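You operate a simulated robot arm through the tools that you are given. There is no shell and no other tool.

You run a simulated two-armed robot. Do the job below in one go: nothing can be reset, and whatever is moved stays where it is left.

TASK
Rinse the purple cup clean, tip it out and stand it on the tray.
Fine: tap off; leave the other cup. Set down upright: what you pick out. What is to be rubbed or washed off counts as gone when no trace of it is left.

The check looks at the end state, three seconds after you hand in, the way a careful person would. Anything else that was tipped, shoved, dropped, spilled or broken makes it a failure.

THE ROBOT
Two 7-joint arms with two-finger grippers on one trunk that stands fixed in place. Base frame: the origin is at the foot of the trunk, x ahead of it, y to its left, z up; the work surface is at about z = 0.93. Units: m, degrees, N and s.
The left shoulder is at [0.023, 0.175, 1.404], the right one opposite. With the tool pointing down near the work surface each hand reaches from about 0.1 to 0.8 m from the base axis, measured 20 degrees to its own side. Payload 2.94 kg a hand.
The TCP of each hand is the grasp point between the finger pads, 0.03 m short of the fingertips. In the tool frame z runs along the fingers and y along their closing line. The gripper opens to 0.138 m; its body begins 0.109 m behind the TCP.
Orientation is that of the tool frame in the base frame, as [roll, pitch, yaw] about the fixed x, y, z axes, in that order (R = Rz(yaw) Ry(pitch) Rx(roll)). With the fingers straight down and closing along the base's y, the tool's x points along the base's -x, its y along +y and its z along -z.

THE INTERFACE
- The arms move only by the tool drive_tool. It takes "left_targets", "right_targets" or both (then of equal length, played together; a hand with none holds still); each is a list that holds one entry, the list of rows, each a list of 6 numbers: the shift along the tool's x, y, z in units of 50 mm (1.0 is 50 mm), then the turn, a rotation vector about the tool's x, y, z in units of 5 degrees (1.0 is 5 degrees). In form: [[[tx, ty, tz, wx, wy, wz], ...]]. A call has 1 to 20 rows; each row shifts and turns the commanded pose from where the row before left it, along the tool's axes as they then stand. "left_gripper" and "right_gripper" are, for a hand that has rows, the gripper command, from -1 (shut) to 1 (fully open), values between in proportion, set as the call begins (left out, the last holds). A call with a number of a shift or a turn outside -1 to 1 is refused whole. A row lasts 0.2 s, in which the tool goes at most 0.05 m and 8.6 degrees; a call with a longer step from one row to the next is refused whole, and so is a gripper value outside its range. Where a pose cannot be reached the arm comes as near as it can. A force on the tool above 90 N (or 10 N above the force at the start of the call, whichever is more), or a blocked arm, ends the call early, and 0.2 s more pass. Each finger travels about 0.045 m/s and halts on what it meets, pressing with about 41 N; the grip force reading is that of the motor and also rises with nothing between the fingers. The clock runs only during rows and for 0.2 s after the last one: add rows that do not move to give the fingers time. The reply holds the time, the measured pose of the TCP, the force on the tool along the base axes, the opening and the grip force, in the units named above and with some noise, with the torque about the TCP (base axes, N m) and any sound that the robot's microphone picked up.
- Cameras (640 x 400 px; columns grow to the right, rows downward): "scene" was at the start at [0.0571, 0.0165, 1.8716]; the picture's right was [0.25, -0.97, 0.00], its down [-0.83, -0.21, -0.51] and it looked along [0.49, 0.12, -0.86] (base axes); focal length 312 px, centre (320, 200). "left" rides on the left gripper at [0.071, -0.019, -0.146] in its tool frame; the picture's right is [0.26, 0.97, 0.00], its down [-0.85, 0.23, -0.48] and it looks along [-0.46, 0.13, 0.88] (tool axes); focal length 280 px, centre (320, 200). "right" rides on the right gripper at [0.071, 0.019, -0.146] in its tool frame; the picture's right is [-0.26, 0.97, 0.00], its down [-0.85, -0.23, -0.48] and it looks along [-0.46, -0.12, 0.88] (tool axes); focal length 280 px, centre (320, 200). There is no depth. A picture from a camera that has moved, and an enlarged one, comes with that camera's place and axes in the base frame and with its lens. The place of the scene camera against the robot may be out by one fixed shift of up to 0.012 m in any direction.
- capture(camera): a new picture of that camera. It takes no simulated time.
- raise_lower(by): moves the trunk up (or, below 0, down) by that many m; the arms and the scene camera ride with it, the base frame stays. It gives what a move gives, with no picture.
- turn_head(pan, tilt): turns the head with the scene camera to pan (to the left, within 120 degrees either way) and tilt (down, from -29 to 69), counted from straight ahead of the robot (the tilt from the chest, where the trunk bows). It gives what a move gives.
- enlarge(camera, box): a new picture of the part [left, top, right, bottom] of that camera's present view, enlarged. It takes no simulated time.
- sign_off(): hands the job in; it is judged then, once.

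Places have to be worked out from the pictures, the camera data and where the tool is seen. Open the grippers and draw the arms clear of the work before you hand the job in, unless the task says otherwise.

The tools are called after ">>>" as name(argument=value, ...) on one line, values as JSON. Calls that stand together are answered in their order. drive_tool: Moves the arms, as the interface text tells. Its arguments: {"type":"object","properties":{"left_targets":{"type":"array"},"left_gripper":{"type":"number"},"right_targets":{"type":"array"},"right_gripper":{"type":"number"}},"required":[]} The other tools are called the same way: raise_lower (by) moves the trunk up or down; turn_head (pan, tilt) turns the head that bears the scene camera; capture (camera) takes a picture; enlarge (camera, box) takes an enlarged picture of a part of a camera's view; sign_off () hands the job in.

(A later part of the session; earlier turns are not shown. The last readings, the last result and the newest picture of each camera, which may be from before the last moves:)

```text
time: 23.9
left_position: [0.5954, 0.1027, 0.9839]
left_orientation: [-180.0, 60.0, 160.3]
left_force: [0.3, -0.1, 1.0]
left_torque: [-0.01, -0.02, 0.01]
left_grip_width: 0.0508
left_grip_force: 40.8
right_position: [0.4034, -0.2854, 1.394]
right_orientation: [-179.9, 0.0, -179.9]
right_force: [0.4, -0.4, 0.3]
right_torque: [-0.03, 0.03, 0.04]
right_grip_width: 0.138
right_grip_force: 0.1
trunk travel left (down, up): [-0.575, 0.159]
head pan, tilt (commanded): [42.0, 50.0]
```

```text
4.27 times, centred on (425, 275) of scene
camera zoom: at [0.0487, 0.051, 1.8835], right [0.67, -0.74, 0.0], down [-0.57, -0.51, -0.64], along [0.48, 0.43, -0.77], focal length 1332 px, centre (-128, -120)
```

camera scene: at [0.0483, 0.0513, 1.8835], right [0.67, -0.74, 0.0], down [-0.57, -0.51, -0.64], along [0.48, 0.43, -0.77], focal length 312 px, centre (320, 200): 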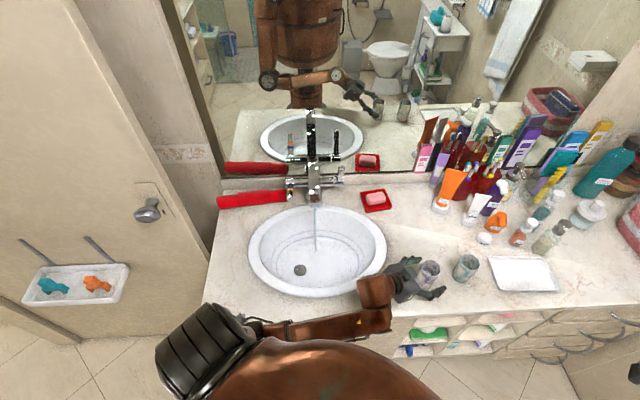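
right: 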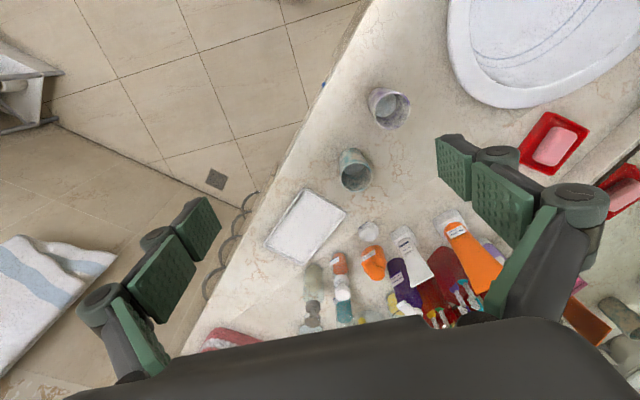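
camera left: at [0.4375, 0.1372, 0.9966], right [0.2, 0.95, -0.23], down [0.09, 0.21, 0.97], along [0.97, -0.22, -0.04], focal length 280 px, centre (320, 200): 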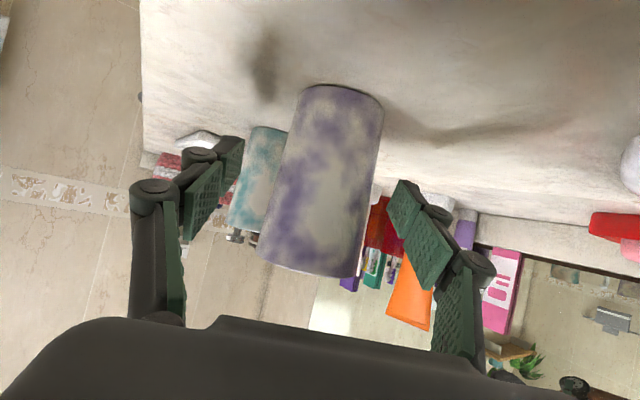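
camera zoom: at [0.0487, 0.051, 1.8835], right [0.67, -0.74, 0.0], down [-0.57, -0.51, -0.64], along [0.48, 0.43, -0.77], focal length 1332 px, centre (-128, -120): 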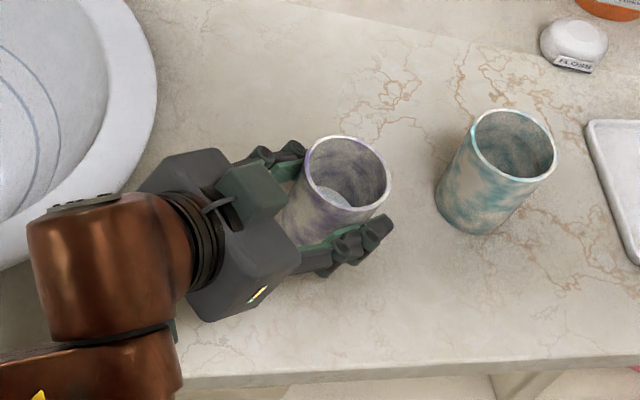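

The cup is held firmly (0.0508 m, 41 N). I lift it straight up by about 12 cm, keeping it level.

>>> drive_tool(left_targets=[[[-0.173, 0, -0.1, 0, 0, 0], [-0.346, 0, -0.2, 0, 0, 0], [-0.346, 0, -0.2, 0, 0, 0], [-0.346, 0, -0.2, 0, 0, 0], [-0.346, 0, -0.2, 0, 0, 0], [-0.346, 0, -0.2, 0, 0, 0], [-0.173, 0, -0.1, 0, 0, 0]]])

>>> enlarge(camera="scene", box=[350, 200, 510, 310])

```text
time: 25.5
left_position: [0.5962, 0.1034, 1.103]
left_orientation: [-180.0, 59.9, 160.2]
left_force: [0.3, -0.1, -0.9]
left_torque: [0.01, 0.04, -0.01]
left_grip_width: 0.0533
left_grip_force: 41.4
right_position: [0.4036, -0.2845, 1.3962]
right_orientation: [-180.0, 0.0, -180.0]
right_force: [0.4, 0.1, 0.3]
right_torque: [-0.02, 0.0, 0.02]
right_grip_width: 0.1381
right_grip_force: 0.0
trunk travel left (down, up): [-0.575, 0.159]
head pan, tilt (commanded): [42.0, 50.0]
```

```text
3.64 times, centred on (430, 255) of scene
camera zoom: at [0.049, 0.0509, 1.8834], right [0.67, -0.74, 0.0], down [-0.57, -0.51, -0.64], along [0.48, 0.43, -0.77], focal length 1135 px, centre (-80, 0)
```

zoom: 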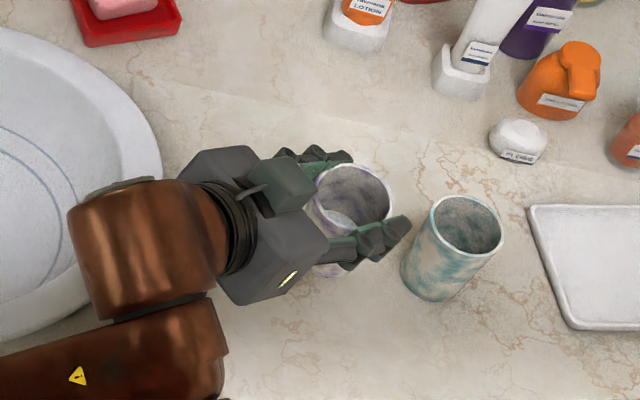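

The grip width crept from 0.0508 to 0.0533 m, so I check whether the cup has shifted in the fingers.

>>> capture(camera="left")

>>> drive_tool(left_targets=[[[0, 0, 0, 0, 0, 0], [0, 0, 0, 0, 0, 0]]])

>>> enlarge(camera="scene", box=[400, 220, 470, 285])

```text
taken
camera left: at [0.4389, 0.1379, 1.1154], right [0.2, 0.95, -0.23], down [0.09, 0.21, 0.97], along [0.97, -0.22, -0.04], focal length 280 px, centre (320, 200)
```

left: 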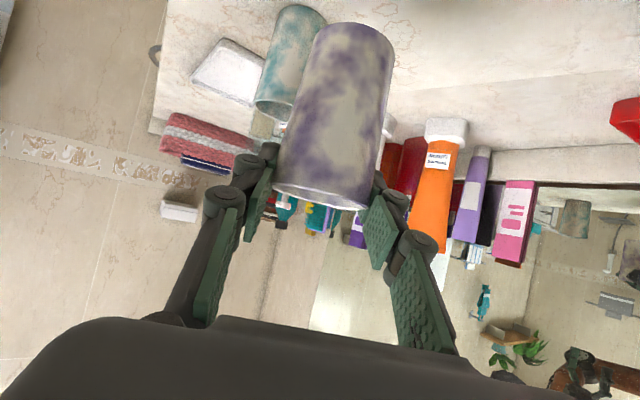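

```text
time: 26.1
left_position: [0.5964, 0.1035, 1.1025]
left_orientation: [-180.0, 60.0, 160.2]
left_force: [-0.2, -0.7, -1.3]
left_torque: [0.04, 0.0, -0.01]
left_grip_width: 0.0533
left_grip_force: 41.0
right_position: [0.4028, -0.2859, 1.3948]
right_orientation: [179.9, 0.0, -180.0]
right_force: [0.0, 0.4, 0.2]
right_torque: [0.02, 0.0, -0.01]
right_grip_width: 0.1379
right_grip_force: 0.1
trunk travel left (down, up): [-0.575, 0.159]
head pan, tilt (commanded): [42.0, 50.0]
```

```text
6.15 times, centred on (435, 252) of scene
camera zoom: at [0.049, 0.0509, 1.8834], right [0.67, -0.74, 0.0], down [-0.57, -0.51, -0.64], along [0.48, 0.43, -0.77], focal length 1921 px, centre (-388, -123)
```

zoom: 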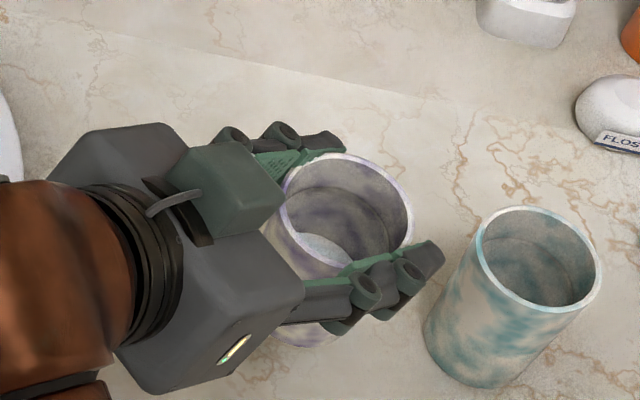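

The cup seems to have slid down so that the pads are near its rim. I look again to see whether it is still moving.

>>> capture(camera="left")

>>> enlarge(camera="left", box=[230, 120, 430, 270])

```text
taken
camera left: at [0.4389, 0.1379, 1.1153], right [0.2, 0.95, -0.23], down [0.09, 0.21, 0.97], along [0.97, -0.22, -0.04], focal length 280 px, centre (320, 200)
```

left: 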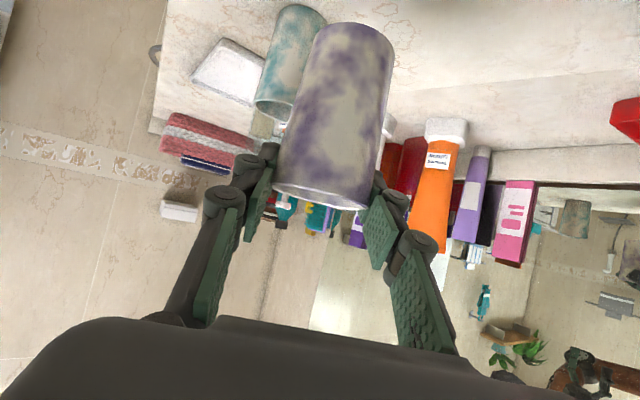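

```text
2.67 times, centred on (330, 195) of left
camera zoom: at [0.4389, 0.1379, 1.1153], right [0.2, 0.95, -0.23], down [0.09, 0.21, 0.97], along [0.97, -0.22, -0.04], focal length 748 px, centre (293, 213)
```

zoom: 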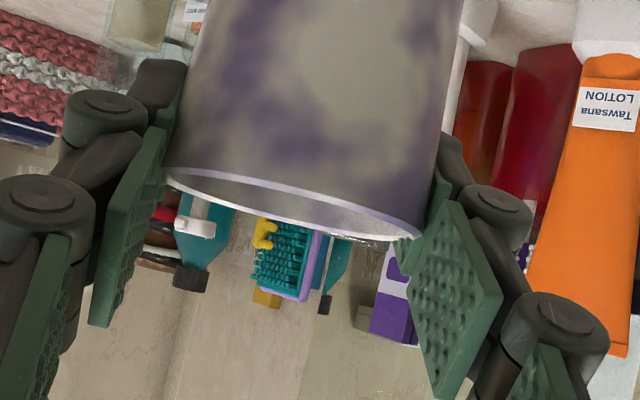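

The cup is stable now, but it is held only near its rim, which is poor for tipping. I lower it gently back over its old spot to regrip it lower down.

>>> drive_tool(left_targets=[[[0.23, 0, 0.133, 0, 0, 0], [0.23, 0, 0.133, 0, 0, 0], [0.23, 0, 0.133, 0, 0, 0], [0.23, 0, 0.133, 0, 0, 0], [0.12, 0, 0.07, 0, 0, 0], [0, 0, 0, 0, 0, 0]]])

>>> capture(camera="left")

>>> enlarge(camera="scene", box=[380, 220, 500, 310])

```text
time: 27.5
left_position: [0.5975, 0.1025, 1.0417]
left_orientation: [-180.0, 60.0, 160.3]
left_force: [-1.0, 0.7, -0.5]
left_torque: [-0.01, -0.04, 0.01]
left_grip_width: 0.0534
left_grip_force: 41.1
right_position: [0.4031, -0.2845, 1.3956]
right_orientation: [-180.0, 0.0, 180.0]
right_force: [-0.1, 0.2, -0.3]
right_torque: [0.0, 0.02, 0.02]
right_grip_width: 0.138
right_grip_force: 0.0
trunk travel left (down, up): [-0.575, 0.159]
head pan, tilt (commanded): [42.0, 50.0]
```

```text
taken
camera left: at [0.4386, 0.1373, 1.0545], right [0.2, 0.95, -0.23], down [0.09, 0.21, 0.97], along [0.98, -0.22, -0.04], focal length 280 px, centre (320, 200)
```

left: 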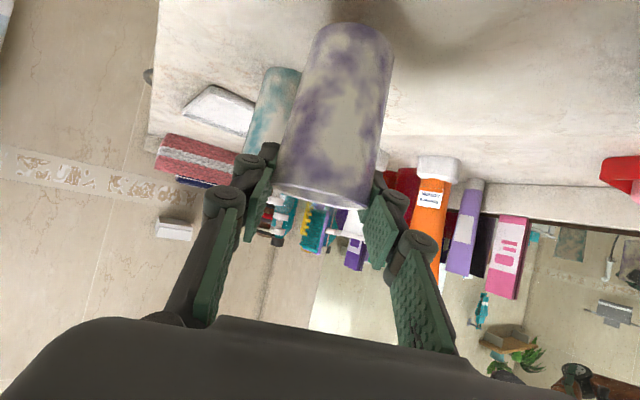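

```text
4.44 times, centred on (440, 265) of scene
camera zoom: at [0.0491, 0.0509, 1.8835], right [0.67, -0.74, 0.0], down [-0.57, -0.51, -0.64], along [0.48, 0.43, -0.77], focal length 1388 px, centre (-213, -89)
```

zoom: 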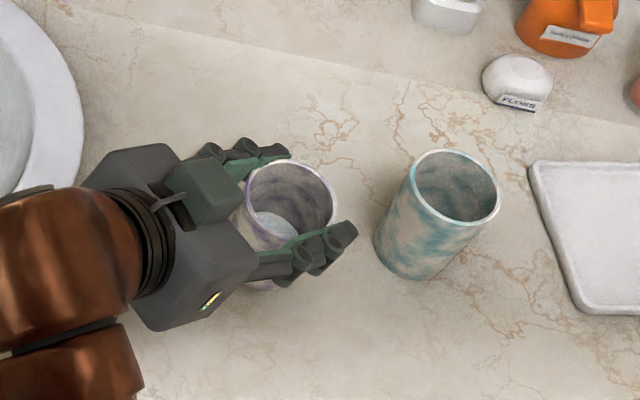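

The cup's base is about 2.7 cm above the counter. I lower it 2.2 cm more and then feel for contact in small steps.

>>> drive_tool(left_targets=[[[0.095, 0, 0.055, 0, 0, 0], [0.095, 0, 0.055, 0, 0, 0], [0.095, 0, 0.055, 0, 0, 0], [0.095, 0, 0.055, 0, 0, 0], [0, 0, 0, 0, 0, 0]]])

>>> enlarge(camera="left", box=[240, 0, 440, 125])

```text
time: 28.7
left_position: [0.5968, 0.1011, 1.0234]
left_orientation: [179.9, 60.4, 160.2]
left_force: [0.9, 1.2, 10.2]
left_torque: [0.19, 0.14, -0.02]
left_grip_width: 0.0533
left_grip_force: 41.3
right_position: [0.4024, -0.2845, 1.3948]
right_orientation: [179.9, 0.1, -180.0]
right_force: [-0.6, -0.3, -0.1]
right_torque: [-0.01, -0.02, 0.0]
right_grip_width: 0.1383
right_grip_force: 0.1
trunk travel left (down, up): [-0.575, 0.159]
head pan, tilt (commanded): [42.0, 50.0]
```

```text
3.20 times, centred on (340, 62) of left
camera zoom: at [0.4393, 0.1371, 1.0352], right [0.2, 0.95, -0.23], down [0.08, 0.21, 0.97], along [0.98, -0.22, -0.04], focal length 897 px, centre (256, 640)
```

zoom: 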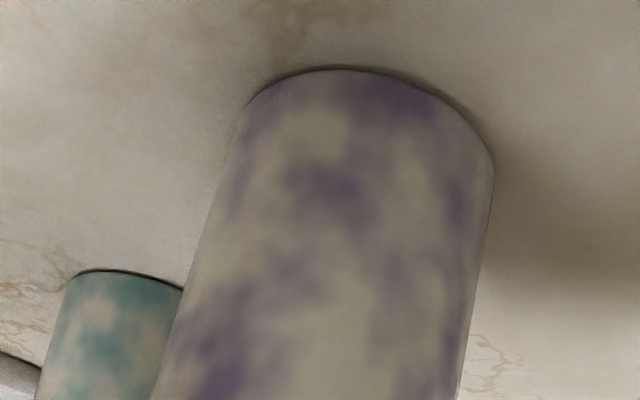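

The cup is on the counter (10 N upward at TCP z 1.023). I ease off the pressure and open the fingers.

>>> drive_tool(left_targets=[[[-0.05, 0, -0.03, 0, 0, 0], [0, 0, 0, 0, 0, 0]]])

>>> drive_tool(left_targets=[[[0, 0, 0, 0, 0, 0], [0, 0, 0, 0, 0, 0], [0, 0, 0, 0, 0, 0], [0, 0, 0, 0, 0, 0]]], left_gripper=0.3)

>>> capture(camera="left")

>>> enlarge(camera="scene", box=[380, 220, 500, 310])

```text
time: 29.3
left_position: [0.596, 0.1009, 1.0228]
left_orientation: [-179.9, 59.9, 160.3]
left_force: [0.4, -1.4, 3.9]
left_torque: [-0.01, 0.08, -0.01]
left_grip_width: 0.0533
left_grip_force: 40.7
right_position: [0.4027, -0.2838, 1.395]
right_orientation: [179.9, 0.0, 179.9]
right_force: [0.5, 0.4, -0.8]
right_torque: [0.03, -0.05, 0.01]
right_grip_width: 0.1377
right_grip_force: 0.1
trunk travel left (down, up): [-0.575, 0.159]
head pan, tilt (commanded): [42.0, 50.0]
```

```text
time: 30.3
left_position: [0.5967, 0.1019, 1.0241]
left_orientation: [-180.0, 60.0, 160.2]
left_force: [-0.5, 0.1, -0.1]
left_torque: [-0.02, 0.0, 0.04]
left_grip_width: 0.0895
left_grip_force: 0.1
right_position: [0.4034, -0.2854, 1.3959]
right_orientation: [179.8, -0.1, 180.0]
right_force: [1.0, -0.6, 1.0]
right_torque: [0.01, 0.01, 0.02]
right_grip_width: 0.1379
right_grip_force: 0.0
trunk travel left (down, up): [-0.575, 0.159]
head pan, tilt (commanded): [42.0, 50.0]
```

```text
taken
camera left: at [0.4382, 0.1376, 1.0365], right [0.2, 0.95, -0.23], down [0.09, 0.21, 0.97], along [0.97, -0.22, -0.04], focal length 280 px, centre (320, 200)
```

left: 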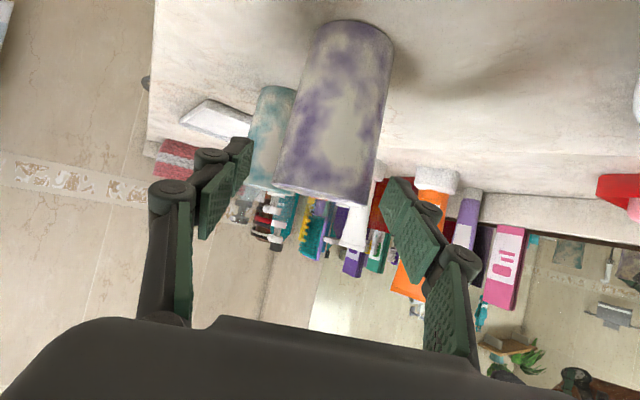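

```text
4.44 times, centred on (440, 265) of scene
camera zoom: at [0.0487, 0.0509, 1.8835], right [0.67, -0.74, 0.0], down [-0.57, -0.51, -0.64], along [0.48, 0.43, -0.77], focal length 1388 px, centre (-213, -89)
```

zoom: 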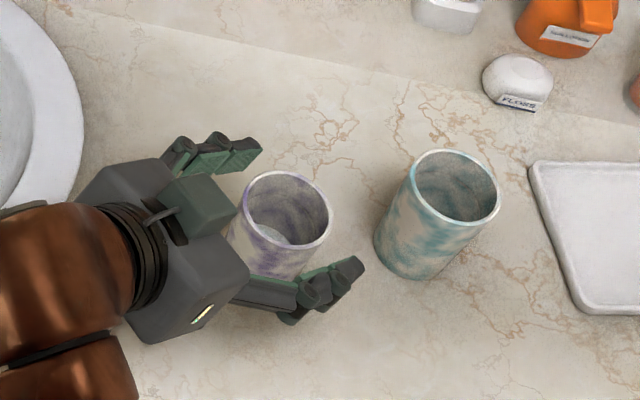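

The cup is standing upright again with the pads open around its rim. I lower the hand about 4.5 cm to grip it around the middle.

>>> drive_tool(left_targets=[[[0.2, 0, 0.115, 0, 0, 0], [0.2, 0, 0.115, 0, 0, 0], [0.2, 0, 0.115, 0, 0, 0], [0.2, 0, 0.115, 0, 0, 0], [0, 0, 0, 0, 0, 0]]])

>>> drive_tool(left_targets=[[[0, 0, 0, 0, 0, 0], [0, 0, 0, 0, 0, 0], [0, 0, 0, 0, 0, 0], [0, 0, 0, 0, 0, 0], [0, 0, 0, 0, 0, 0], [0, 0, 0, 0, 0, 0], [0, 0, 0, 0, 0, 0]]], left_gripper=-1)

>>> capture(camera="left")

```text
time: 31.5
left_position: [0.5963, 0.1019, 0.9772]
left_orientation: [179.9, 60.0, 160.2]
left_force: [0.1, -0.5, 0.1]
left_torque: [0.01, -0.02, 0.02]
left_grip_width: 0.0894
left_grip_force: 0.1
right_position: [0.4032, -0.2847, 1.3961]
right_orientation: [179.9, 0.0, -180.0]
right_force: [0.0, 0.3, 0.7]
right_torque: [0.0, -0.02, -0.02]
right_grip_width: 0.138
right_grip_force: 0.1
trunk travel left (down, up): [-0.575, 0.159]
head pan, tilt (commanded): [42.0, 50.0]
```

```text
time: 33.1
left_position: [0.5967, 0.1027, 0.9781]
left_orientation: [-180.0, 60.0, 160.2]
left_force: [0.3, -0.1, 1.6]
left_torque: [0.02, 0.01, 0.01]
left_grip_width: 0.0501
left_grip_force: 40.7
right_position: [0.4017, -0.286, 1.3948]
right_orientation: [180.0, -0.1, -179.9]
right_force: [-0.1, 0.1, -0.1]
right_torque: [-0.01, 0.01, 0.0]
right_grip_width: 0.1379
right_grip_force: 0.0
trunk travel left (down, up): [-0.575, 0.159]
head pan, tilt (commanded): [42.0, 50.0]
```

```text
taken
camera left: at [0.4382, 0.137, 0.9899], right [0.2, 0.95, -0.23], down [0.09, 0.21, 0.97], along [0.98, -0.22, -0.04], focal length 280 px, centre (320, 200)
```

left: 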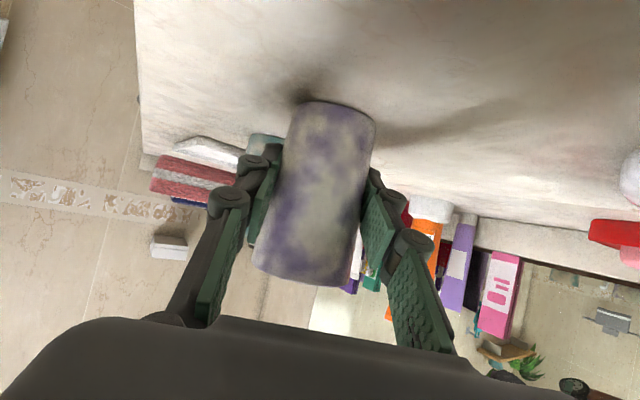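

The cup is gripped at mid-height (0.0501 m). I lift slowly by 2 cm and check for slip.

>>> drive_tool(left_targets=[[[-0.043, 0, -0.025, 0, 0, 0], [-0.087, 0, -0.05, 0, 0, 0], [-0.087, 0, -0.05, 0, 0, 0], [-0.087, 0, -0.05, 0, 0, 0], [-0.043, 0, -0.025, 0, 0, 0], [0, 0, 0, 0, 0, 0]]])

>>> capture(camera="left")

```text
time: 34.5
left_position: [0.5962, 0.1019, 0.9969]
left_orientation: [-180.0, 60.0, 160.3]
left_force: [-0.6, -0.6, -1.0]
left_torque: [-0.02, 0.02, -0.01]
left_grip_width: 0.0497
left_grip_force: 41.8
right_position: [0.4035, -0.2847, 1.3956]
right_orientation: [179.9, -0.1, 180.0]
right_force: [0.7, 0.3, 0.8]
right_torque: [0.0, 0.03, 0.02]
right_grip_width: 0.1379
right_grip_force: 0.0
trunk travel left (down, up): [-0.575, 0.159]
head pan, tilt (commanded): [42.0, 50.0]
```

```text
taken
camera left: at [0.4379, 0.1379, 1.0097], right [0.2, 0.95, -0.23], down [0.09, 0.21, 0.97], along [0.98, -0.22, -0.04], focal length 280 px, centre (320, 200)
```

left: 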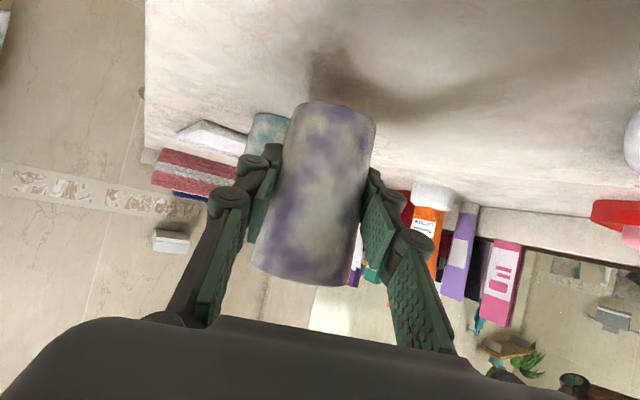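

No slip this time: the cup sits exactly where it did in the fingers. I keep lifting gently by 10 cm.

>>> drive_tool(left_targets=[[[-0.087, 0, -0.05, 0, 0, 0], [-0.173, 0, -0.1, 0, 0, 0], [-0.173, 0, -0.1, 0, 0, 0], [-0.173, 0, -0.1, 0, 0, 0], [-0.173, 0, -0.1, 0, 0, 0], [-0.173, 0, -0.1, 0, 0, 0], [-0.173, 0, -0.1, 0, 0, 0], [-0.173, 0, -0.1, 0, 0, 0], [-0.173, 0, -0.1, 0, 0, 0], [-0.173, 0, -0.1, 0, 0, 0], [-0.087, 0, -0.05, 0, 0, 0]]])

>>> capture(camera="left")

>>> enlarge(camera="scene", box=[380, 200, 500, 300])

```text
time: 36.9
left_position: [0.597, 0.1014, 1.0956]
left_orientation: [179.9, 60.0, 160.3]
left_force: [0.2, 0.0, -0.3]
left_torque: [0.0, 0.04, 0.0]
left_grip_width: 0.0498
left_grip_force: 41.5
right_position: [0.4023, -0.285, 1.3956]
right_orientation: [179.9, 0.0, 180.0]
right_force: [-0.4, -0.3, -1.0]
right_torque: [-0.02, 0.02, -0.01]
right_grip_width: 0.1379
right_grip_force: 0.0
trunk travel left (down, up): [-0.575, 0.159]
head pan, tilt (commanded): [42.0, 50.0]
```

```text
taken
camera left: at [0.4383, 0.1366, 1.1094], right [0.2, 0.95, -0.23], down [0.09, 0.21, 0.97], along [0.97, -0.22, -0.04], focal length 280 px, centre (320, 200)
```

left: 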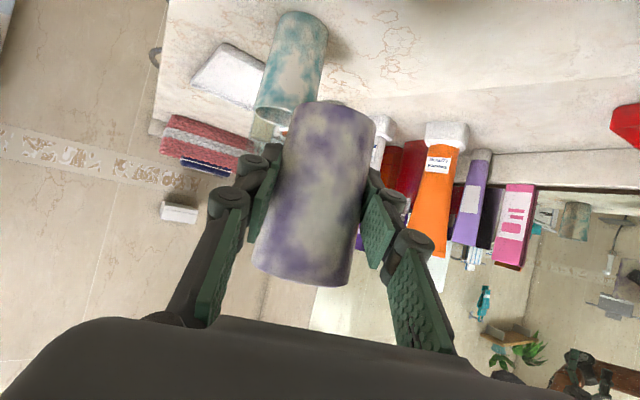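

```text
4.00 times, centred on (440, 250) of scene
camera zoom: at [0.049, 0.051, 1.8834], right [0.67, -0.74, 0.0], down [-0.57, -0.51, -0.64], along [0.48, 0.43, -0.77], focal length 1249 px, centre (-160, 0)
```

zoom: 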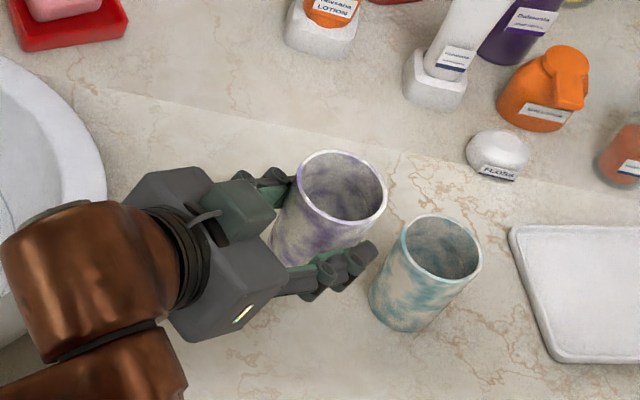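

The cup holds steady with gentle motion. I carry it level to above the front of the basin, about [0.45, 0.36], still clear of the stream.

>>> drive_tool(left_targets=[[[0.057, 0.1, -0.105, 0, 0, 0], [0.1147, 0.203, -0.209, 0, 0, 0], [0.1147, 0.203, -0.209, 0, 0, 0], [0.1147, 0.203, -0.209, 0, 0, 0], [0.1147, 0.203, -0.209, 0, 0, 0], [0.1147, 0.203, -0.209, 0, 0, 0], [0.1147, 0.203, -0.209, 0, 0, 0], [0.1147, 0.203, -0.209, 0, 0, 0], [0.1147, 0.203, -0.209, 0, 0, 0], [0.1147, 0.203, -0.209, 0, 0, 0], [0.1147, 0.203, -0.209, 0, 0, 0], [0.1147, 0.203, -0.209, 0, 0, 0], [0.1147, 0.203, -0.209, 0, 0, 0], [0.1147, 0.203, -0.209, 0, 0, 0], [0.1147, 0.203, -0.209, 0, 0, 0], [0.1147, 0.203, -0.209, 0, 0, 0], [0.1147, 0.203, -0.209, 0, 0, 0], [0.1147, 0.203, -0.209, 0, 0, 0], [0.1147, 0.203, -0.209, 0, 0, 0], [0.057, 0.1, -0.105, 0, 0, 0]]])

>>> capture(camera="scene")

>>> capture(camera="left")

```text
time: 41.1
left_position: [0.4494, 0.3601, 1.1016]
left_orientation: [-179.8, 60.0, 160.3]
left_force: [0.2, -0.1, -1.0]
left_torque: [-0.01, 0.04, -0.02]
left_grip_width: 0.0499
left_grip_force: 40.8
right_position: [0.4028, -0.2852, 1.3949]
right_orientation: [180.0, 0.0, -179.9]
right_force: [-0.2, 0.0, -0.8]
right_torque: [-0.03, 0.0, 0.01]
right_grip_width: 0.1382
right_grip_force: 0.1
trunk travel left (down, up): [-0.575, 0.159]
head pan, tilt (commanded): [42.0, 50.0]
```

```text
taken
camera scene: at [0.0487, 0.0515, 1.8834], right [0.67, -0.74, 0.0], down [-0.57, -0.51, -0.64], along [0.48, 0.43, -0.77], focal length 312 px, centre (320, 200)
```

scene: 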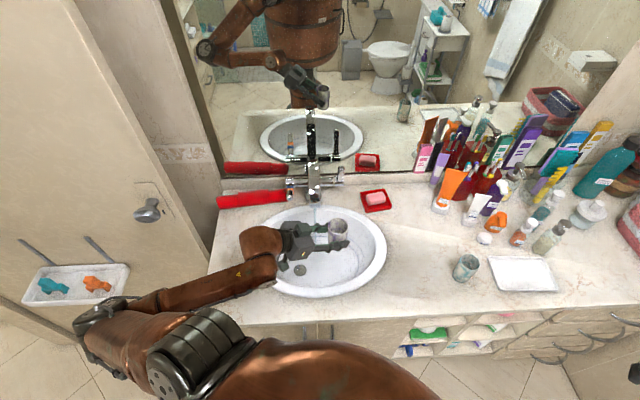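

```text
taken
camera left: at [0.2924, 0.3951, 1.1139], right [0.2, 0.95, -0.23], down [0.09, 0.21, 0.97], along [0.97, -0.22, -0.04], focal length 280 px, centre (320, 200)
```

left: 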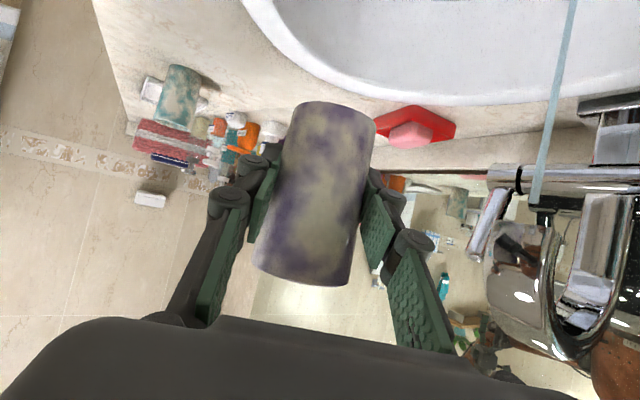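

The left camera now shows the stream and the outlet clearly. I enlarge that part to get its exact place.

>>> enlarge(camera="left", box=[440, 80, 640, 260])

>>> enlarge(camera="scene", box=[260, 160, 380, 260])

```text
2.22 times, centred on (540, 170) of left
camera zoom: at [0.2924, 0.3951, 1.1139], right [0.2, 0.95, -0.23], down [0.09, 0.21, 0.97], along [0.97, -0.22, -0.04], focal length 623 px, centre (-169, 267)
```

zoom: 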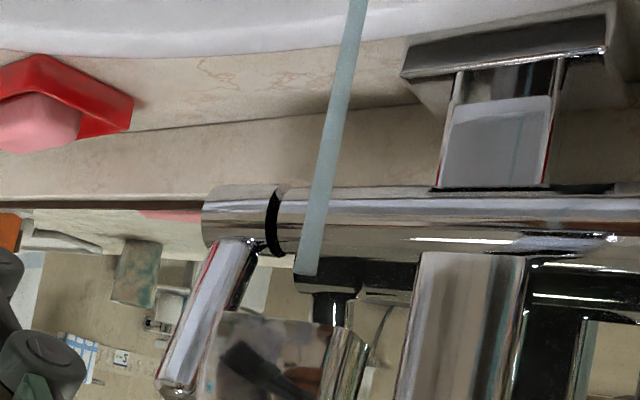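

```text
4.00 times, centred on (320, 210) of scene
camera zoom: at [0.0487, 0.0515, 1.8834], right [0.67, -0.74, 0.0], down [-0.57, -0.51, -0.64], along [0.48, 0.43, -0.77], focal length 1249 px, centre (320, 160)
```

zoom: 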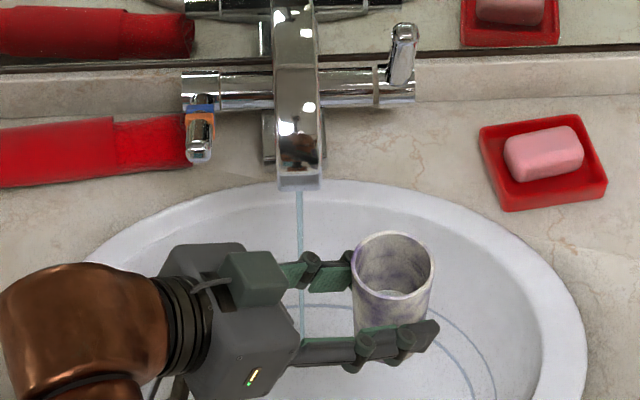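

The outlet is about [0.50, 0.488] with its underside near z 1.08, and the stream is about 8 mm thick. I lower the cup so its rim will pass under the spout, then turn the hand to a heading of about 15 degrees, still beside the stream.

>>> drive_tool(left_targets=[[[0.093, 0.066, 0.071, 0, 0, 0], [0.187, 0.1325, 0.1423, 0, 0, 0], [0.187, 0.1325, 0.1423, 0, 0, 0], [0.187, 0.1325, 0.1423, 0, 0, 0], [0.187, 0.1325, 0.1423, 0, 0, 0], [0.187, 0.1325, 0.1423, 0, 0, 0], [0.187, 0.1325, 0.1423, 0, 0, 0], [0.093, 0.066, 0.071, 0, 0, 0], [0, 0, 0, -0.337, 0, -0.194], [0, 0, 0, -0.674, 0, -0.389], [0, 0, 0, -0.674, 0, -0.389], [0, 0, 0, -0.674, 0, -0.389], [0, 0, 0, -0.674, 0, -0.389], [0, 0, 0, -0.674, 0, -0.389], [0, 0, 0, -0.674, 0, -0.389], [0, 0, 0, -0.674, 0, -0.389], [0, 0, 0, -0.674, 0, -0.389], [0, 0, 0, -0.337, 0, -0.194]]])

>>> capture(camera="scene")

>>> capture(camera="left")

```text
time: 44.9
left_position: [0.4745, 0.399, 1.0201]
left_orientation: [180.0, 60.0, -164.6]
left_force: [-0.2, -0.5, -0.6]
left_torque: [0.0, 0.01, 0.0]
left_grip_width: 0.0498
left_grip_force: 41.1
right_position: [0.4033, -0.285, 1.3961]
right_orientation: [180.0, 0.0, 180.0]
right_force: [-0.6, 0.4, 0.3]
right_torque: [-0.01, 0.02, 0.03]
right_grip_width: 0.1379
right_grip_force: 0.0
trunk travel left (down, up): [-0.575, 0.159]
head pan, tilt (commanded): [42.0, 50.0]
```

```text
taken
camera scene: at [0.0488, 0.0508, 1.8835], right [0.67, -0.74, 0.0], down [-0.57, -0.51, -0.64], along [0.48, 0.43, -0.77], focal length 312 px, centre (320, 200)
```

scene: 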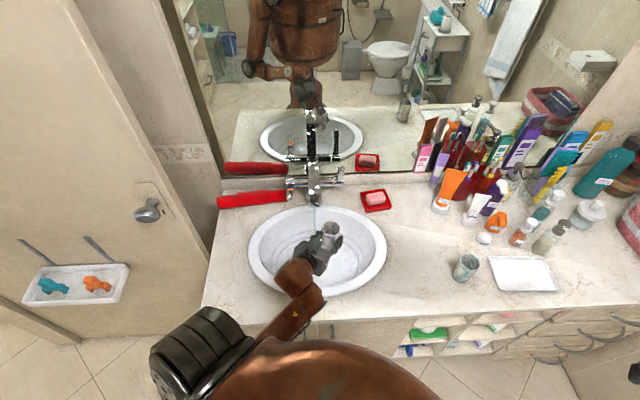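

```text
taken
camera left: at [0.3252, 0.3373, 1.0329], right [-0.38, 0.9, -0.23], down [-0.05, 0.23, 0.97], along [0.92, 0.38, -0.04], focal length 280 px, centre (320, 200)
```

left: 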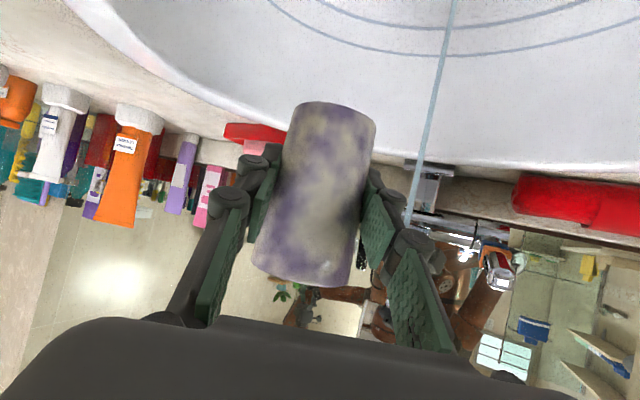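

Two left-camera sightings put the stream at about [0.508, 0.491]. I check the cup's position in the scene view before sliding it under.

>>> enlarge(camera="scene", box=[270, 170, 390, 270])

```text
4.00 times, centred on (330, 220) of scene
camera zoom: at [0.0488, 0.0508, 1.8835], right [0.67, -0.74, 0.0], down [-0.57, -0.51, -0.64], along [0.48, 0.43, -0.77], focal length 1249 px, centre (280, 120)
```

zoom: 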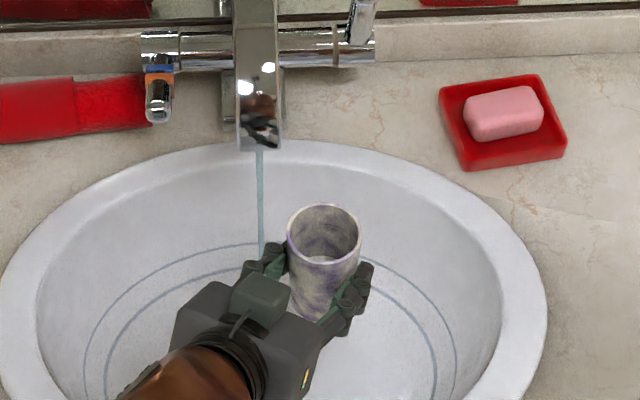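

The scene camera's offset works out to about [0.007, -0.001, 0.008], and the cup axis is about 6 mm ahead of the TCP. I lower the cup another 1.5 cm and slide it under the stream at about [0.504, 0.489].

>>> drive_tool(left_targets=[[[0.13, 0, 0.075, 0, 0, 0], [0.13, 0, 0.075, 0, 0, 0], [-0.033, 0.112, 0.057, 0, 0, 0], [-0.066, 0.2246, 0.114, 0, 0, 0], [-0.066, 0.2246, 0.114, 0, 0, 0], [-0.066, 0.2246, 0.114, 0, 0, 0], [-0.066, 0.2246, 0.114, 0, 0, 0], [-0.066, 0.2246, 0.114, 0, 0, 0], [-0.066, 0.2246, 0.114, 0, 0, 0], [-0.033, 0.112, 0.057, 0, 0, 0]]])

>>> enlarge(camera="scene", box=[270, 170, 390, 270])

>>> capture(camera="left")

```text
time: 47.1
left_position: [0.4997, 0.4881, 1.0058]
left_orientation: [180.0, 59.9, -164.7]
left_force: [-0.4, -0.2, -1.5]
left_torque: [0.01, -0.01, 0.0]
left_grip_width: 0.0501
left_grip_force: 41.0
right_position: [0.4015, -0.2845, 1.3941]
right_orientation: [179.9, 0.0, 179.9]
right_force: [0.6, 0.7, -0.1]
right_torque: [-0.01, 0.01, -0.02]
right_grip_width: 0.1381
right_grip_force: 0.1
trunk travel left (down, up): [-0.575, 0.159]
head pan, tilt (commanded): [42.0, 50.0]
```

```text
4.00 times, centred on (330, 220) of scene
camera zoom: at [0.0489, 0.0512, 1.8834], right [0.67, -0.74, 0.0], down [-0.57, -0.51, -0.64], along [0.48, 0.43, -0.77], focal length 1249 px, centre (280, 120)
```

zoom: 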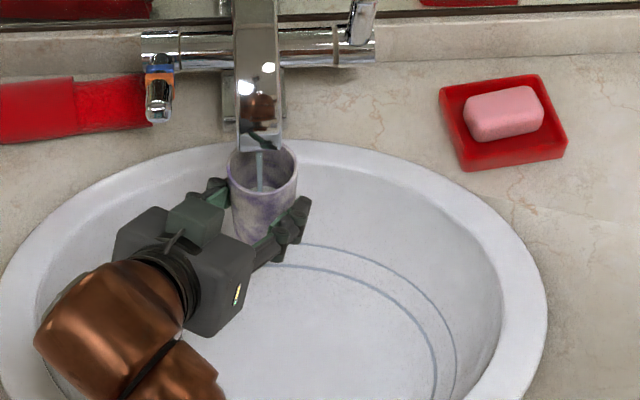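

```text
taken
camera left: at [0.3492, 0.4262, 1.019], right [-0.38, 0.9, -0.23], down [-0.05, 0.23, 0.97], along [0.92, 0.38, -0.04], focal length 280 px, centre (320, 200)
```

left: 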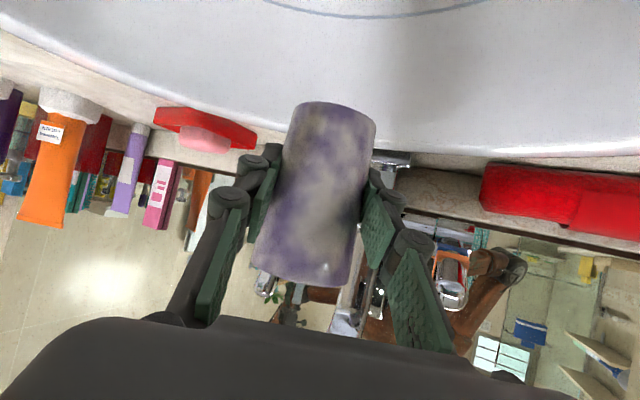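

The stream now falls into the cup. I hold still for a few seconds while it fills and swirls.

>>> drive_tool(left_targets=[[[0, 0, 0, 0, 0, 0], [0, 0, 0, 0, 0, 0], [0, 0, 0, 0, 0, 0], [0, 0, 0, 0, 0, 0], [0, 0, 0, 0, 0, 0], [0, 0, 0, 0, 0, 0], [0, 0, 0, 0, 0, 0], [0, 0, 0, 0, 0, 0], [0, 0, 0, 0, 0, 0], [0, 0, 0, 0, 0, 0]]])

>>> enlarge(camera="scene", box=[290, 180, 360, 240])

>>> capture(camera="left")

```text
time: 49.3
left_position: [0.5007, 0.4896, 1.0057]
left_orientation: [179.9, 60.0, -164.7]
left_force: [-0.5, 0.3, -2.2]
left_torque: [-0.01, 0.02, 0.01]
left_grip_width: 0.0501
left_grip_force: 41.2
right_position: [0.4029, -0.2855, 1.3955]
right_orientation: [180.0, 0.1, 180.0]
right_force: [-0.7, -0.4, -0.4]
right_torque: [-0.03, 0.01, 0.01]
right_grip_width: 0.1382
right_grip_force: 0.0
trunk travel left (down, up): [-0.575, 0.159]
head pan, tilt (commanded): [42.0, 50.0]
```

```text
6.67 times, centred on (325, 210) of scene
camera zoom: at [0.0489, 0.0513, 1.8834], right [0.67, -0.74, 0.0], down [-0.57, -0.51, -0.64], along [0.48, 0.43, -0.77], focal length 2081 px, centre (287, 133)
```

zoom: 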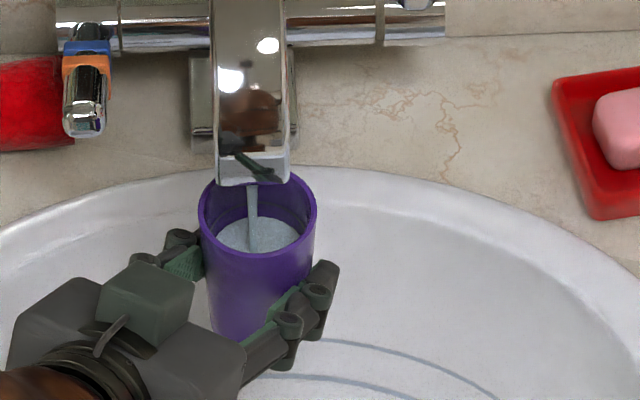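

```text
taken
camera left: at [0.3493, 0.4262, 1.019], right [-0.38, 0.9, -0.23], down [-0.05, 0.23, 0.97], along [0.92, 0.38, -0.04], focal length 280 px, centre (320, 200)
```

left: 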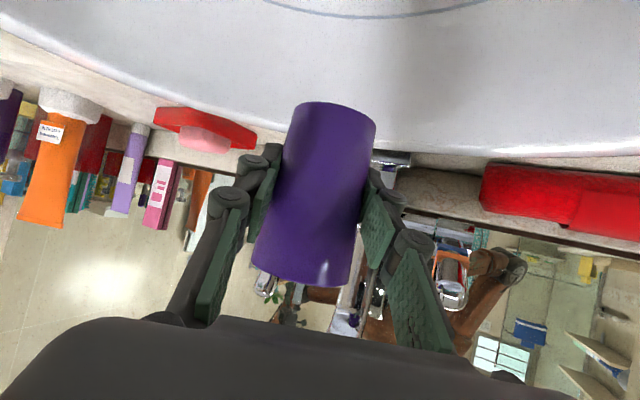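

The whitish film has come off, the cup is now a clear purple, and water stands inside it. I withdraw it slowly from under the spout towards the middle of the basin and raise it a little.

>>> drive_tool(left_targets=[[[0.035, -0.09, -0.06, 0, 0, 0], [0.07, -0.179, -0.121, 0, 0, 0], [0.07, -0.179, -0.121, 0, 0, 0], [0.07, -0.179, -0.121, 0, 0, 0], [0.07, -0.179, -0.121, 0, 0, 0], [0.07, -0.179, -0.121, 0, 0, 0], [0.07, -0.179, -0.121, 0, 0, 0], [0.07, -0.179, -0.121, 0, 0, 0], [0.035, -0.09, -0.06, 0, 0, 0], [-0.095, 0, -0.055, 0, 0, 0], [-0.19, 0, -0.11, 0, 0, 0], [-0.19, 0, -0.11, 0, 0, 0], [-0.19, 0, -0.11, 0, 0, 0], [-0.095, 0, -0.055, 0, 0, 0]]])

>>> enlarge(camera="scene", box=[270, 180, 390, 280])

>>> enlarge(camera="scene", box=[300, 205, 360, 255])

>>> capture(camera="left")

```text
time: 52.3
left_position: [0.4636, 0.4049, 1.0482]
left_orientation: [180.0, 60.0, -164.6]
left_force: [-0.1, 0.0, -2.1]
left_torque: [0.0, -0.01, -0.01]
left_grip_width: 0.0502
left_grip_force: 40.8
right_position: [0.4036, -0.2863, 1.395]
right_orientation: [180.0, 0.0, 180.0]
right_force: [-0.6, 0.1, -0.8]
right_torque: [0.01, 0.02, 0.01]
right_grip_width: 0.1379
right_grip_force: 0.0
trunk travel left (down, up): [-0.575, 0.159]
head pan, tilt (commanded): [42.0, 50.0]
```

```text
4.00 times, centred on (330, 230) of scene
camera zoom: at [0.0489, 0.0511, 1.8834], right [0.67, -0.74, 0.0], down [-0.57, -0.51, -0.64], along [0.48, 0.43, -0.77], focal length 1249 px, centre (280, 80)
```

zoom: 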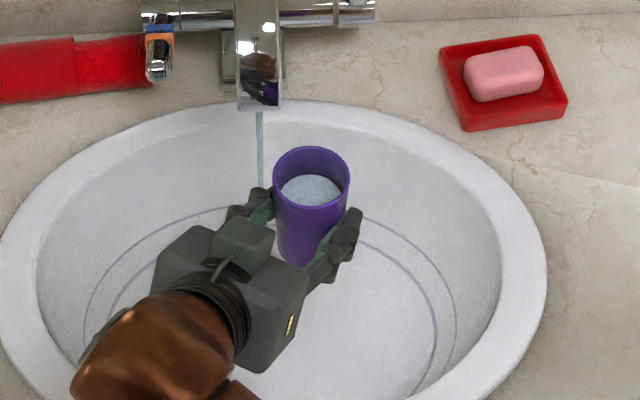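

```text
8.00 times, centred on (330, 230) of scene
camera zoom: at [0.0489, 0.0511, 1.8834], right [0.67, -0.74, 0.0], down [-0.57, -0.51, -0.64], along [0.48, 0.43, -0.77], focal length 2498 px, centre (240, -40)
```

zoom: 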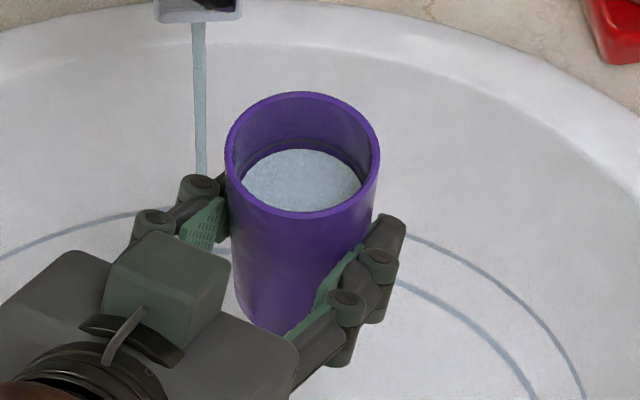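

```text
taken
camera left: at [0.314, 0.3425, 1.0613], right [-0.38, 0.9, -0.23], down [-0.05, 0.23, 0.97], along [0.92, 0.38, -0.04], focal length 280 px, centre (320, 200)
```

left: 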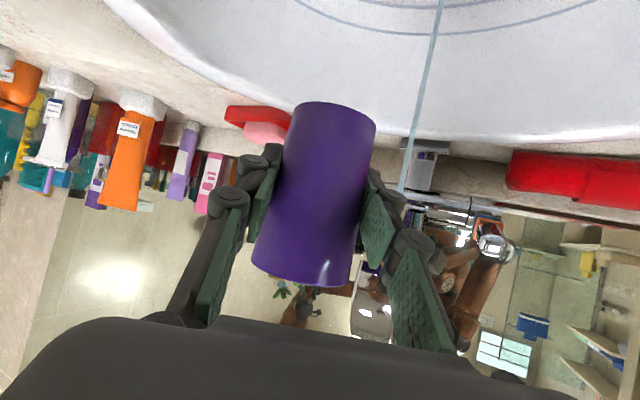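

The cup is clean purple inside and out and about three quarters full. I now roll the hand to tip the water out towards the middle of the basin, and check that the wrist follows.

>>> drive_tool(left_targets=[[[0, 0, 0, 0, 0, 0.5], [0, 0, 0, 0, 0, 0.8], [0, 0, 0, 0, 0, 0.8], [0, 0, 0, 0, 0, 0.8], [0, 0, 0, 0, 0, 0.8], [0, 0, 0, 0, 0, 0.8], [0, 0, 0, 0, 0, 0.8], [0, 0, 0, 0, 0, 0.8], [0, 0, 0, 0, 0, 0.8], [0, 0, 0, 0, 0, 0.8], [0, 0, 0, 0, 0, 0.8], [0, 0, 0, 0, 0, 0.8], [0, 0, 0, 0, 0, 0.8], [0, 0, 0, 0, 0, 0.8], [0, 0, 0, 0, 0, 0.8], [0, 0, 0, 0, 0, 0.8]]])

>>> enlarge(camera="scene", box=[250, 160, 410, 300])

>>> capture(camera="left")

```text
time: 55.7
left_position: [0.4647, 0.4047, 1.0493]
left_orientation: [123.1, 23.5, 119.8]
left_force: [-0.5, -0.7, -2.3]
left_torque: [0.01, 0.0, -0.01]
left_grip_width: 0.0499
left_grip_force: 41.0
right_position: [0.4023, -0.2846, 1.3958]
right_orientation: [-179.9, 0.0, 180.0]
right_force: [-0.9, 0.7, 0.2]
right_torque: [0.0, 0.01, 0.01]
right_grip_width: 0.1379
right_grip_force: 0.0
trunk travel left (down, up): [-0.575, 0.159]
head pan, tilt (commanded): [42.0, 50.0]
```

```text
2.86 times, centred on (330, 230) of scene
camera zoom: at [0.0488, 0.0515, 1.8834], right [0.67, -0.74, 0.0], down [-0.57, -0.51, -0.64], along [0.48, 0.43, -0.77], focal length 892 px, centre (291, 114)
```

zoom: 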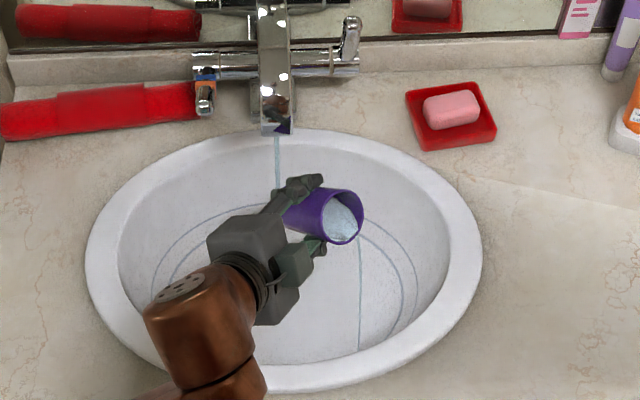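

```text
taken
camera left: at [0.305, 0.4162, 1.0799], right [0.18, 0.75, 0.64], down [0.06, -0.65, 0.75], along [0.98, -0.09, -0.16], focal length 280 px, centre (320, 200)
```

left: 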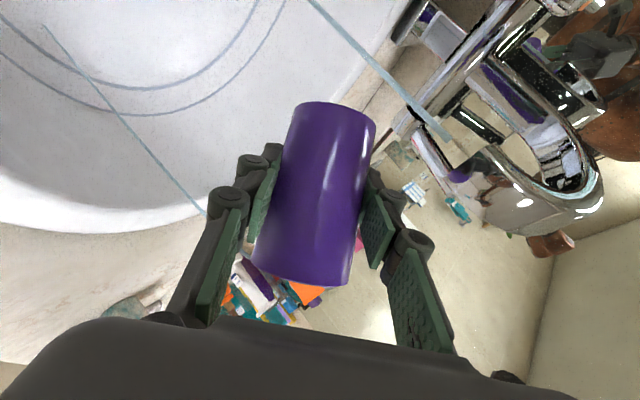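

The wrist follows and water has begun to pour, landing well inside the basin. I continue the roll to about 142 degrees to empty the cup.

>>> drive_tool(left_targets=[[[0, 0, 0, 0, 0, 0.6], [0, 0, 0, 0, 0, 0.8], [0, 0, 0, 0, 0, 0.8], [0, 0, 0, 0, 0, 0.8], [0, 0, 0, 0, 0, 0.8], [0, 0, 0, 0, 0, 0.8], [0, 0, 0, 0, 0, 0.8], [0, 0, 0, 0, 0, 0.8], [0, 0, 0, 0, 0, 0.8], [0, 0, 0, 0, 0, 0.8], [0, 0, 0, 0, 0, 0.8], [0, 0, 0, 0, 0, 0.8], [0, 0, 0, 0, 0, 0.8], [0, 0, 0, 0, 0, 0.8], [0, 0, 0, 0, 0, 0.8], [0, 0, 0, 0, 0, 0.8], [0, 0, 0, 0, 0, 0.8], [0, 0, 0, 0, 0, 0.8], [0, 0, 0, 0, 0, 0.8], [0, 0, 0, 0, 0, 0.8]]])

>>> enlarge(camera="scene", box=[250, 160, 410, 300])

>>> capture(camera="left")

```text
time: 59.9
left_position: [0.465, 0.4071, 1.0485]
left_orientation: [132.9, -42.8, 73.0]
left_force: [0.4, -0.5, -1.3]
left_torque: [0.01, 0.04, 0.02]
left_grip_width: 0.05
left_grip_force: 41.0
right_position: [0.4022, -0.2849, 1.394]
right_orientation: [180.0, 0.0, 179.9]
right_force: [0.2, 0.6, -0.3]
right_torque: [0.03, 0.02, -0.02]
right_grip_width: 0.1378
right_grip_force: 0.1
trunk travel left (down, up): [-0.575, 0.159]
head pan, tilt (commanded): [42.0, 50.0]
```

```text
2.86 times, centred on (330, 230) of scene
camera zoom: at [0.0489, 0.0514, 1.8834], right [0.67, -0.74, 0.0], down [-0.57, -0.51, -0.64], along [0.48, 0.43, -0.77], focal length 892 px, centre (291, 114)
```

zoom: 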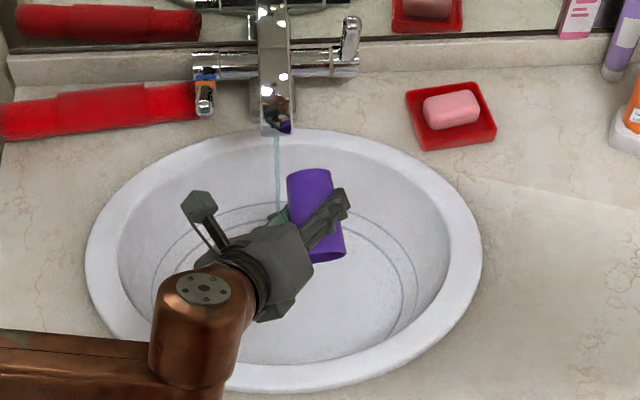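

```text
taken
camera left: at [0.3492, 0.4332, 1.1607], right [0.55, -0.47, 0.7], down [-0.46, -0.86, -0.21], along [0.7, -0.21, -0.68], focal length 280 px, centre (320, 200)
```

left: 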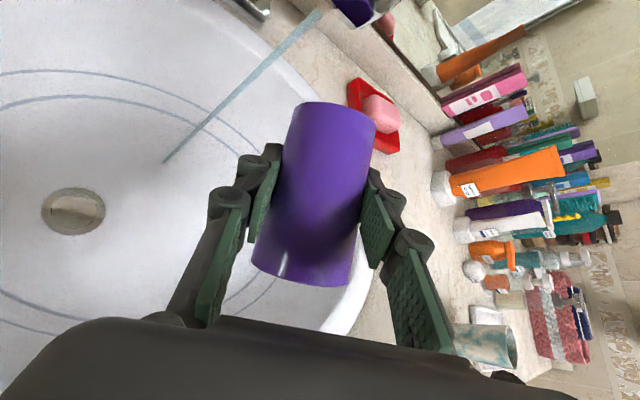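

The cup points downwards and the pouring has stopped, with the force back to about 1.3 N. I roll a bit further and hold for a moment so it drains completely.

>>> drive_tool(left_targets=[[[0, 0, 0, 0, 0, 0.6], [0, 0, 0, 0, 0, 0.8], [0, 0, 0, 0, 0, 0.8], [0, 0, 0, 0, 0, 0.6], [0, 0, 0, 0, 0, 0], [0, 0, 0, 0, 0, 0], [0, 0, 0, 0, 0, 0], [0, 0, 0, 0, 0, 0], [0, 0, 0, 0, 0, 0], [0, 0, 0, 0, 0, 0], [0, 0, 0, 0, 0, 0], [0, 0, 0, 0, 0, 0]]])

>>> enlarge(camera="scene", box=[250, 160, 410, 300])

```text
time: 62.5
left_position: [0.4645, 0.4054, 1.0494]
left_orientation: [144.3, -52.0, 57.6]
left_force: [0.7, -0.3, -0.3]
left_torque: [-0.01, -0.01, -0.01]
left_grip_width: 0.0496
left_grip_force: 41.1
right_position: [0.4034, -0.2849, 1.3952]
right_orientation: [180.0, 0.0, 180.0]
right_force: [-0.6, -0.3, -0.8]
right_torque: [-0.02, -0.02, 0.03]
right_grip_width: 0.138
right_grip_force: 0.0
trunk travel left (down, up): [-0.575, 0.159]
head pan, tilt (commanded): [42.0, 50.0]
```

```text
2.86 times, centred on (330, 230) of scene
camera zoom: at [0.0488, 0.0514, 1.8834], right [0.67, -0.74, 0.0], down [-0.57, -0.51, -0.64], along [0.48, 0.43, -0.77], focal length 892 px, centre (291, 114)
```

zoom: 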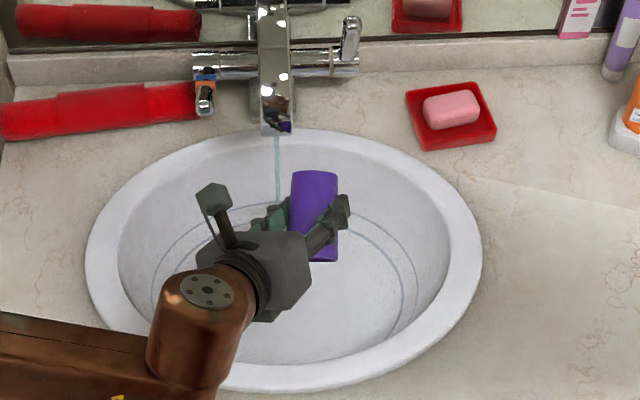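

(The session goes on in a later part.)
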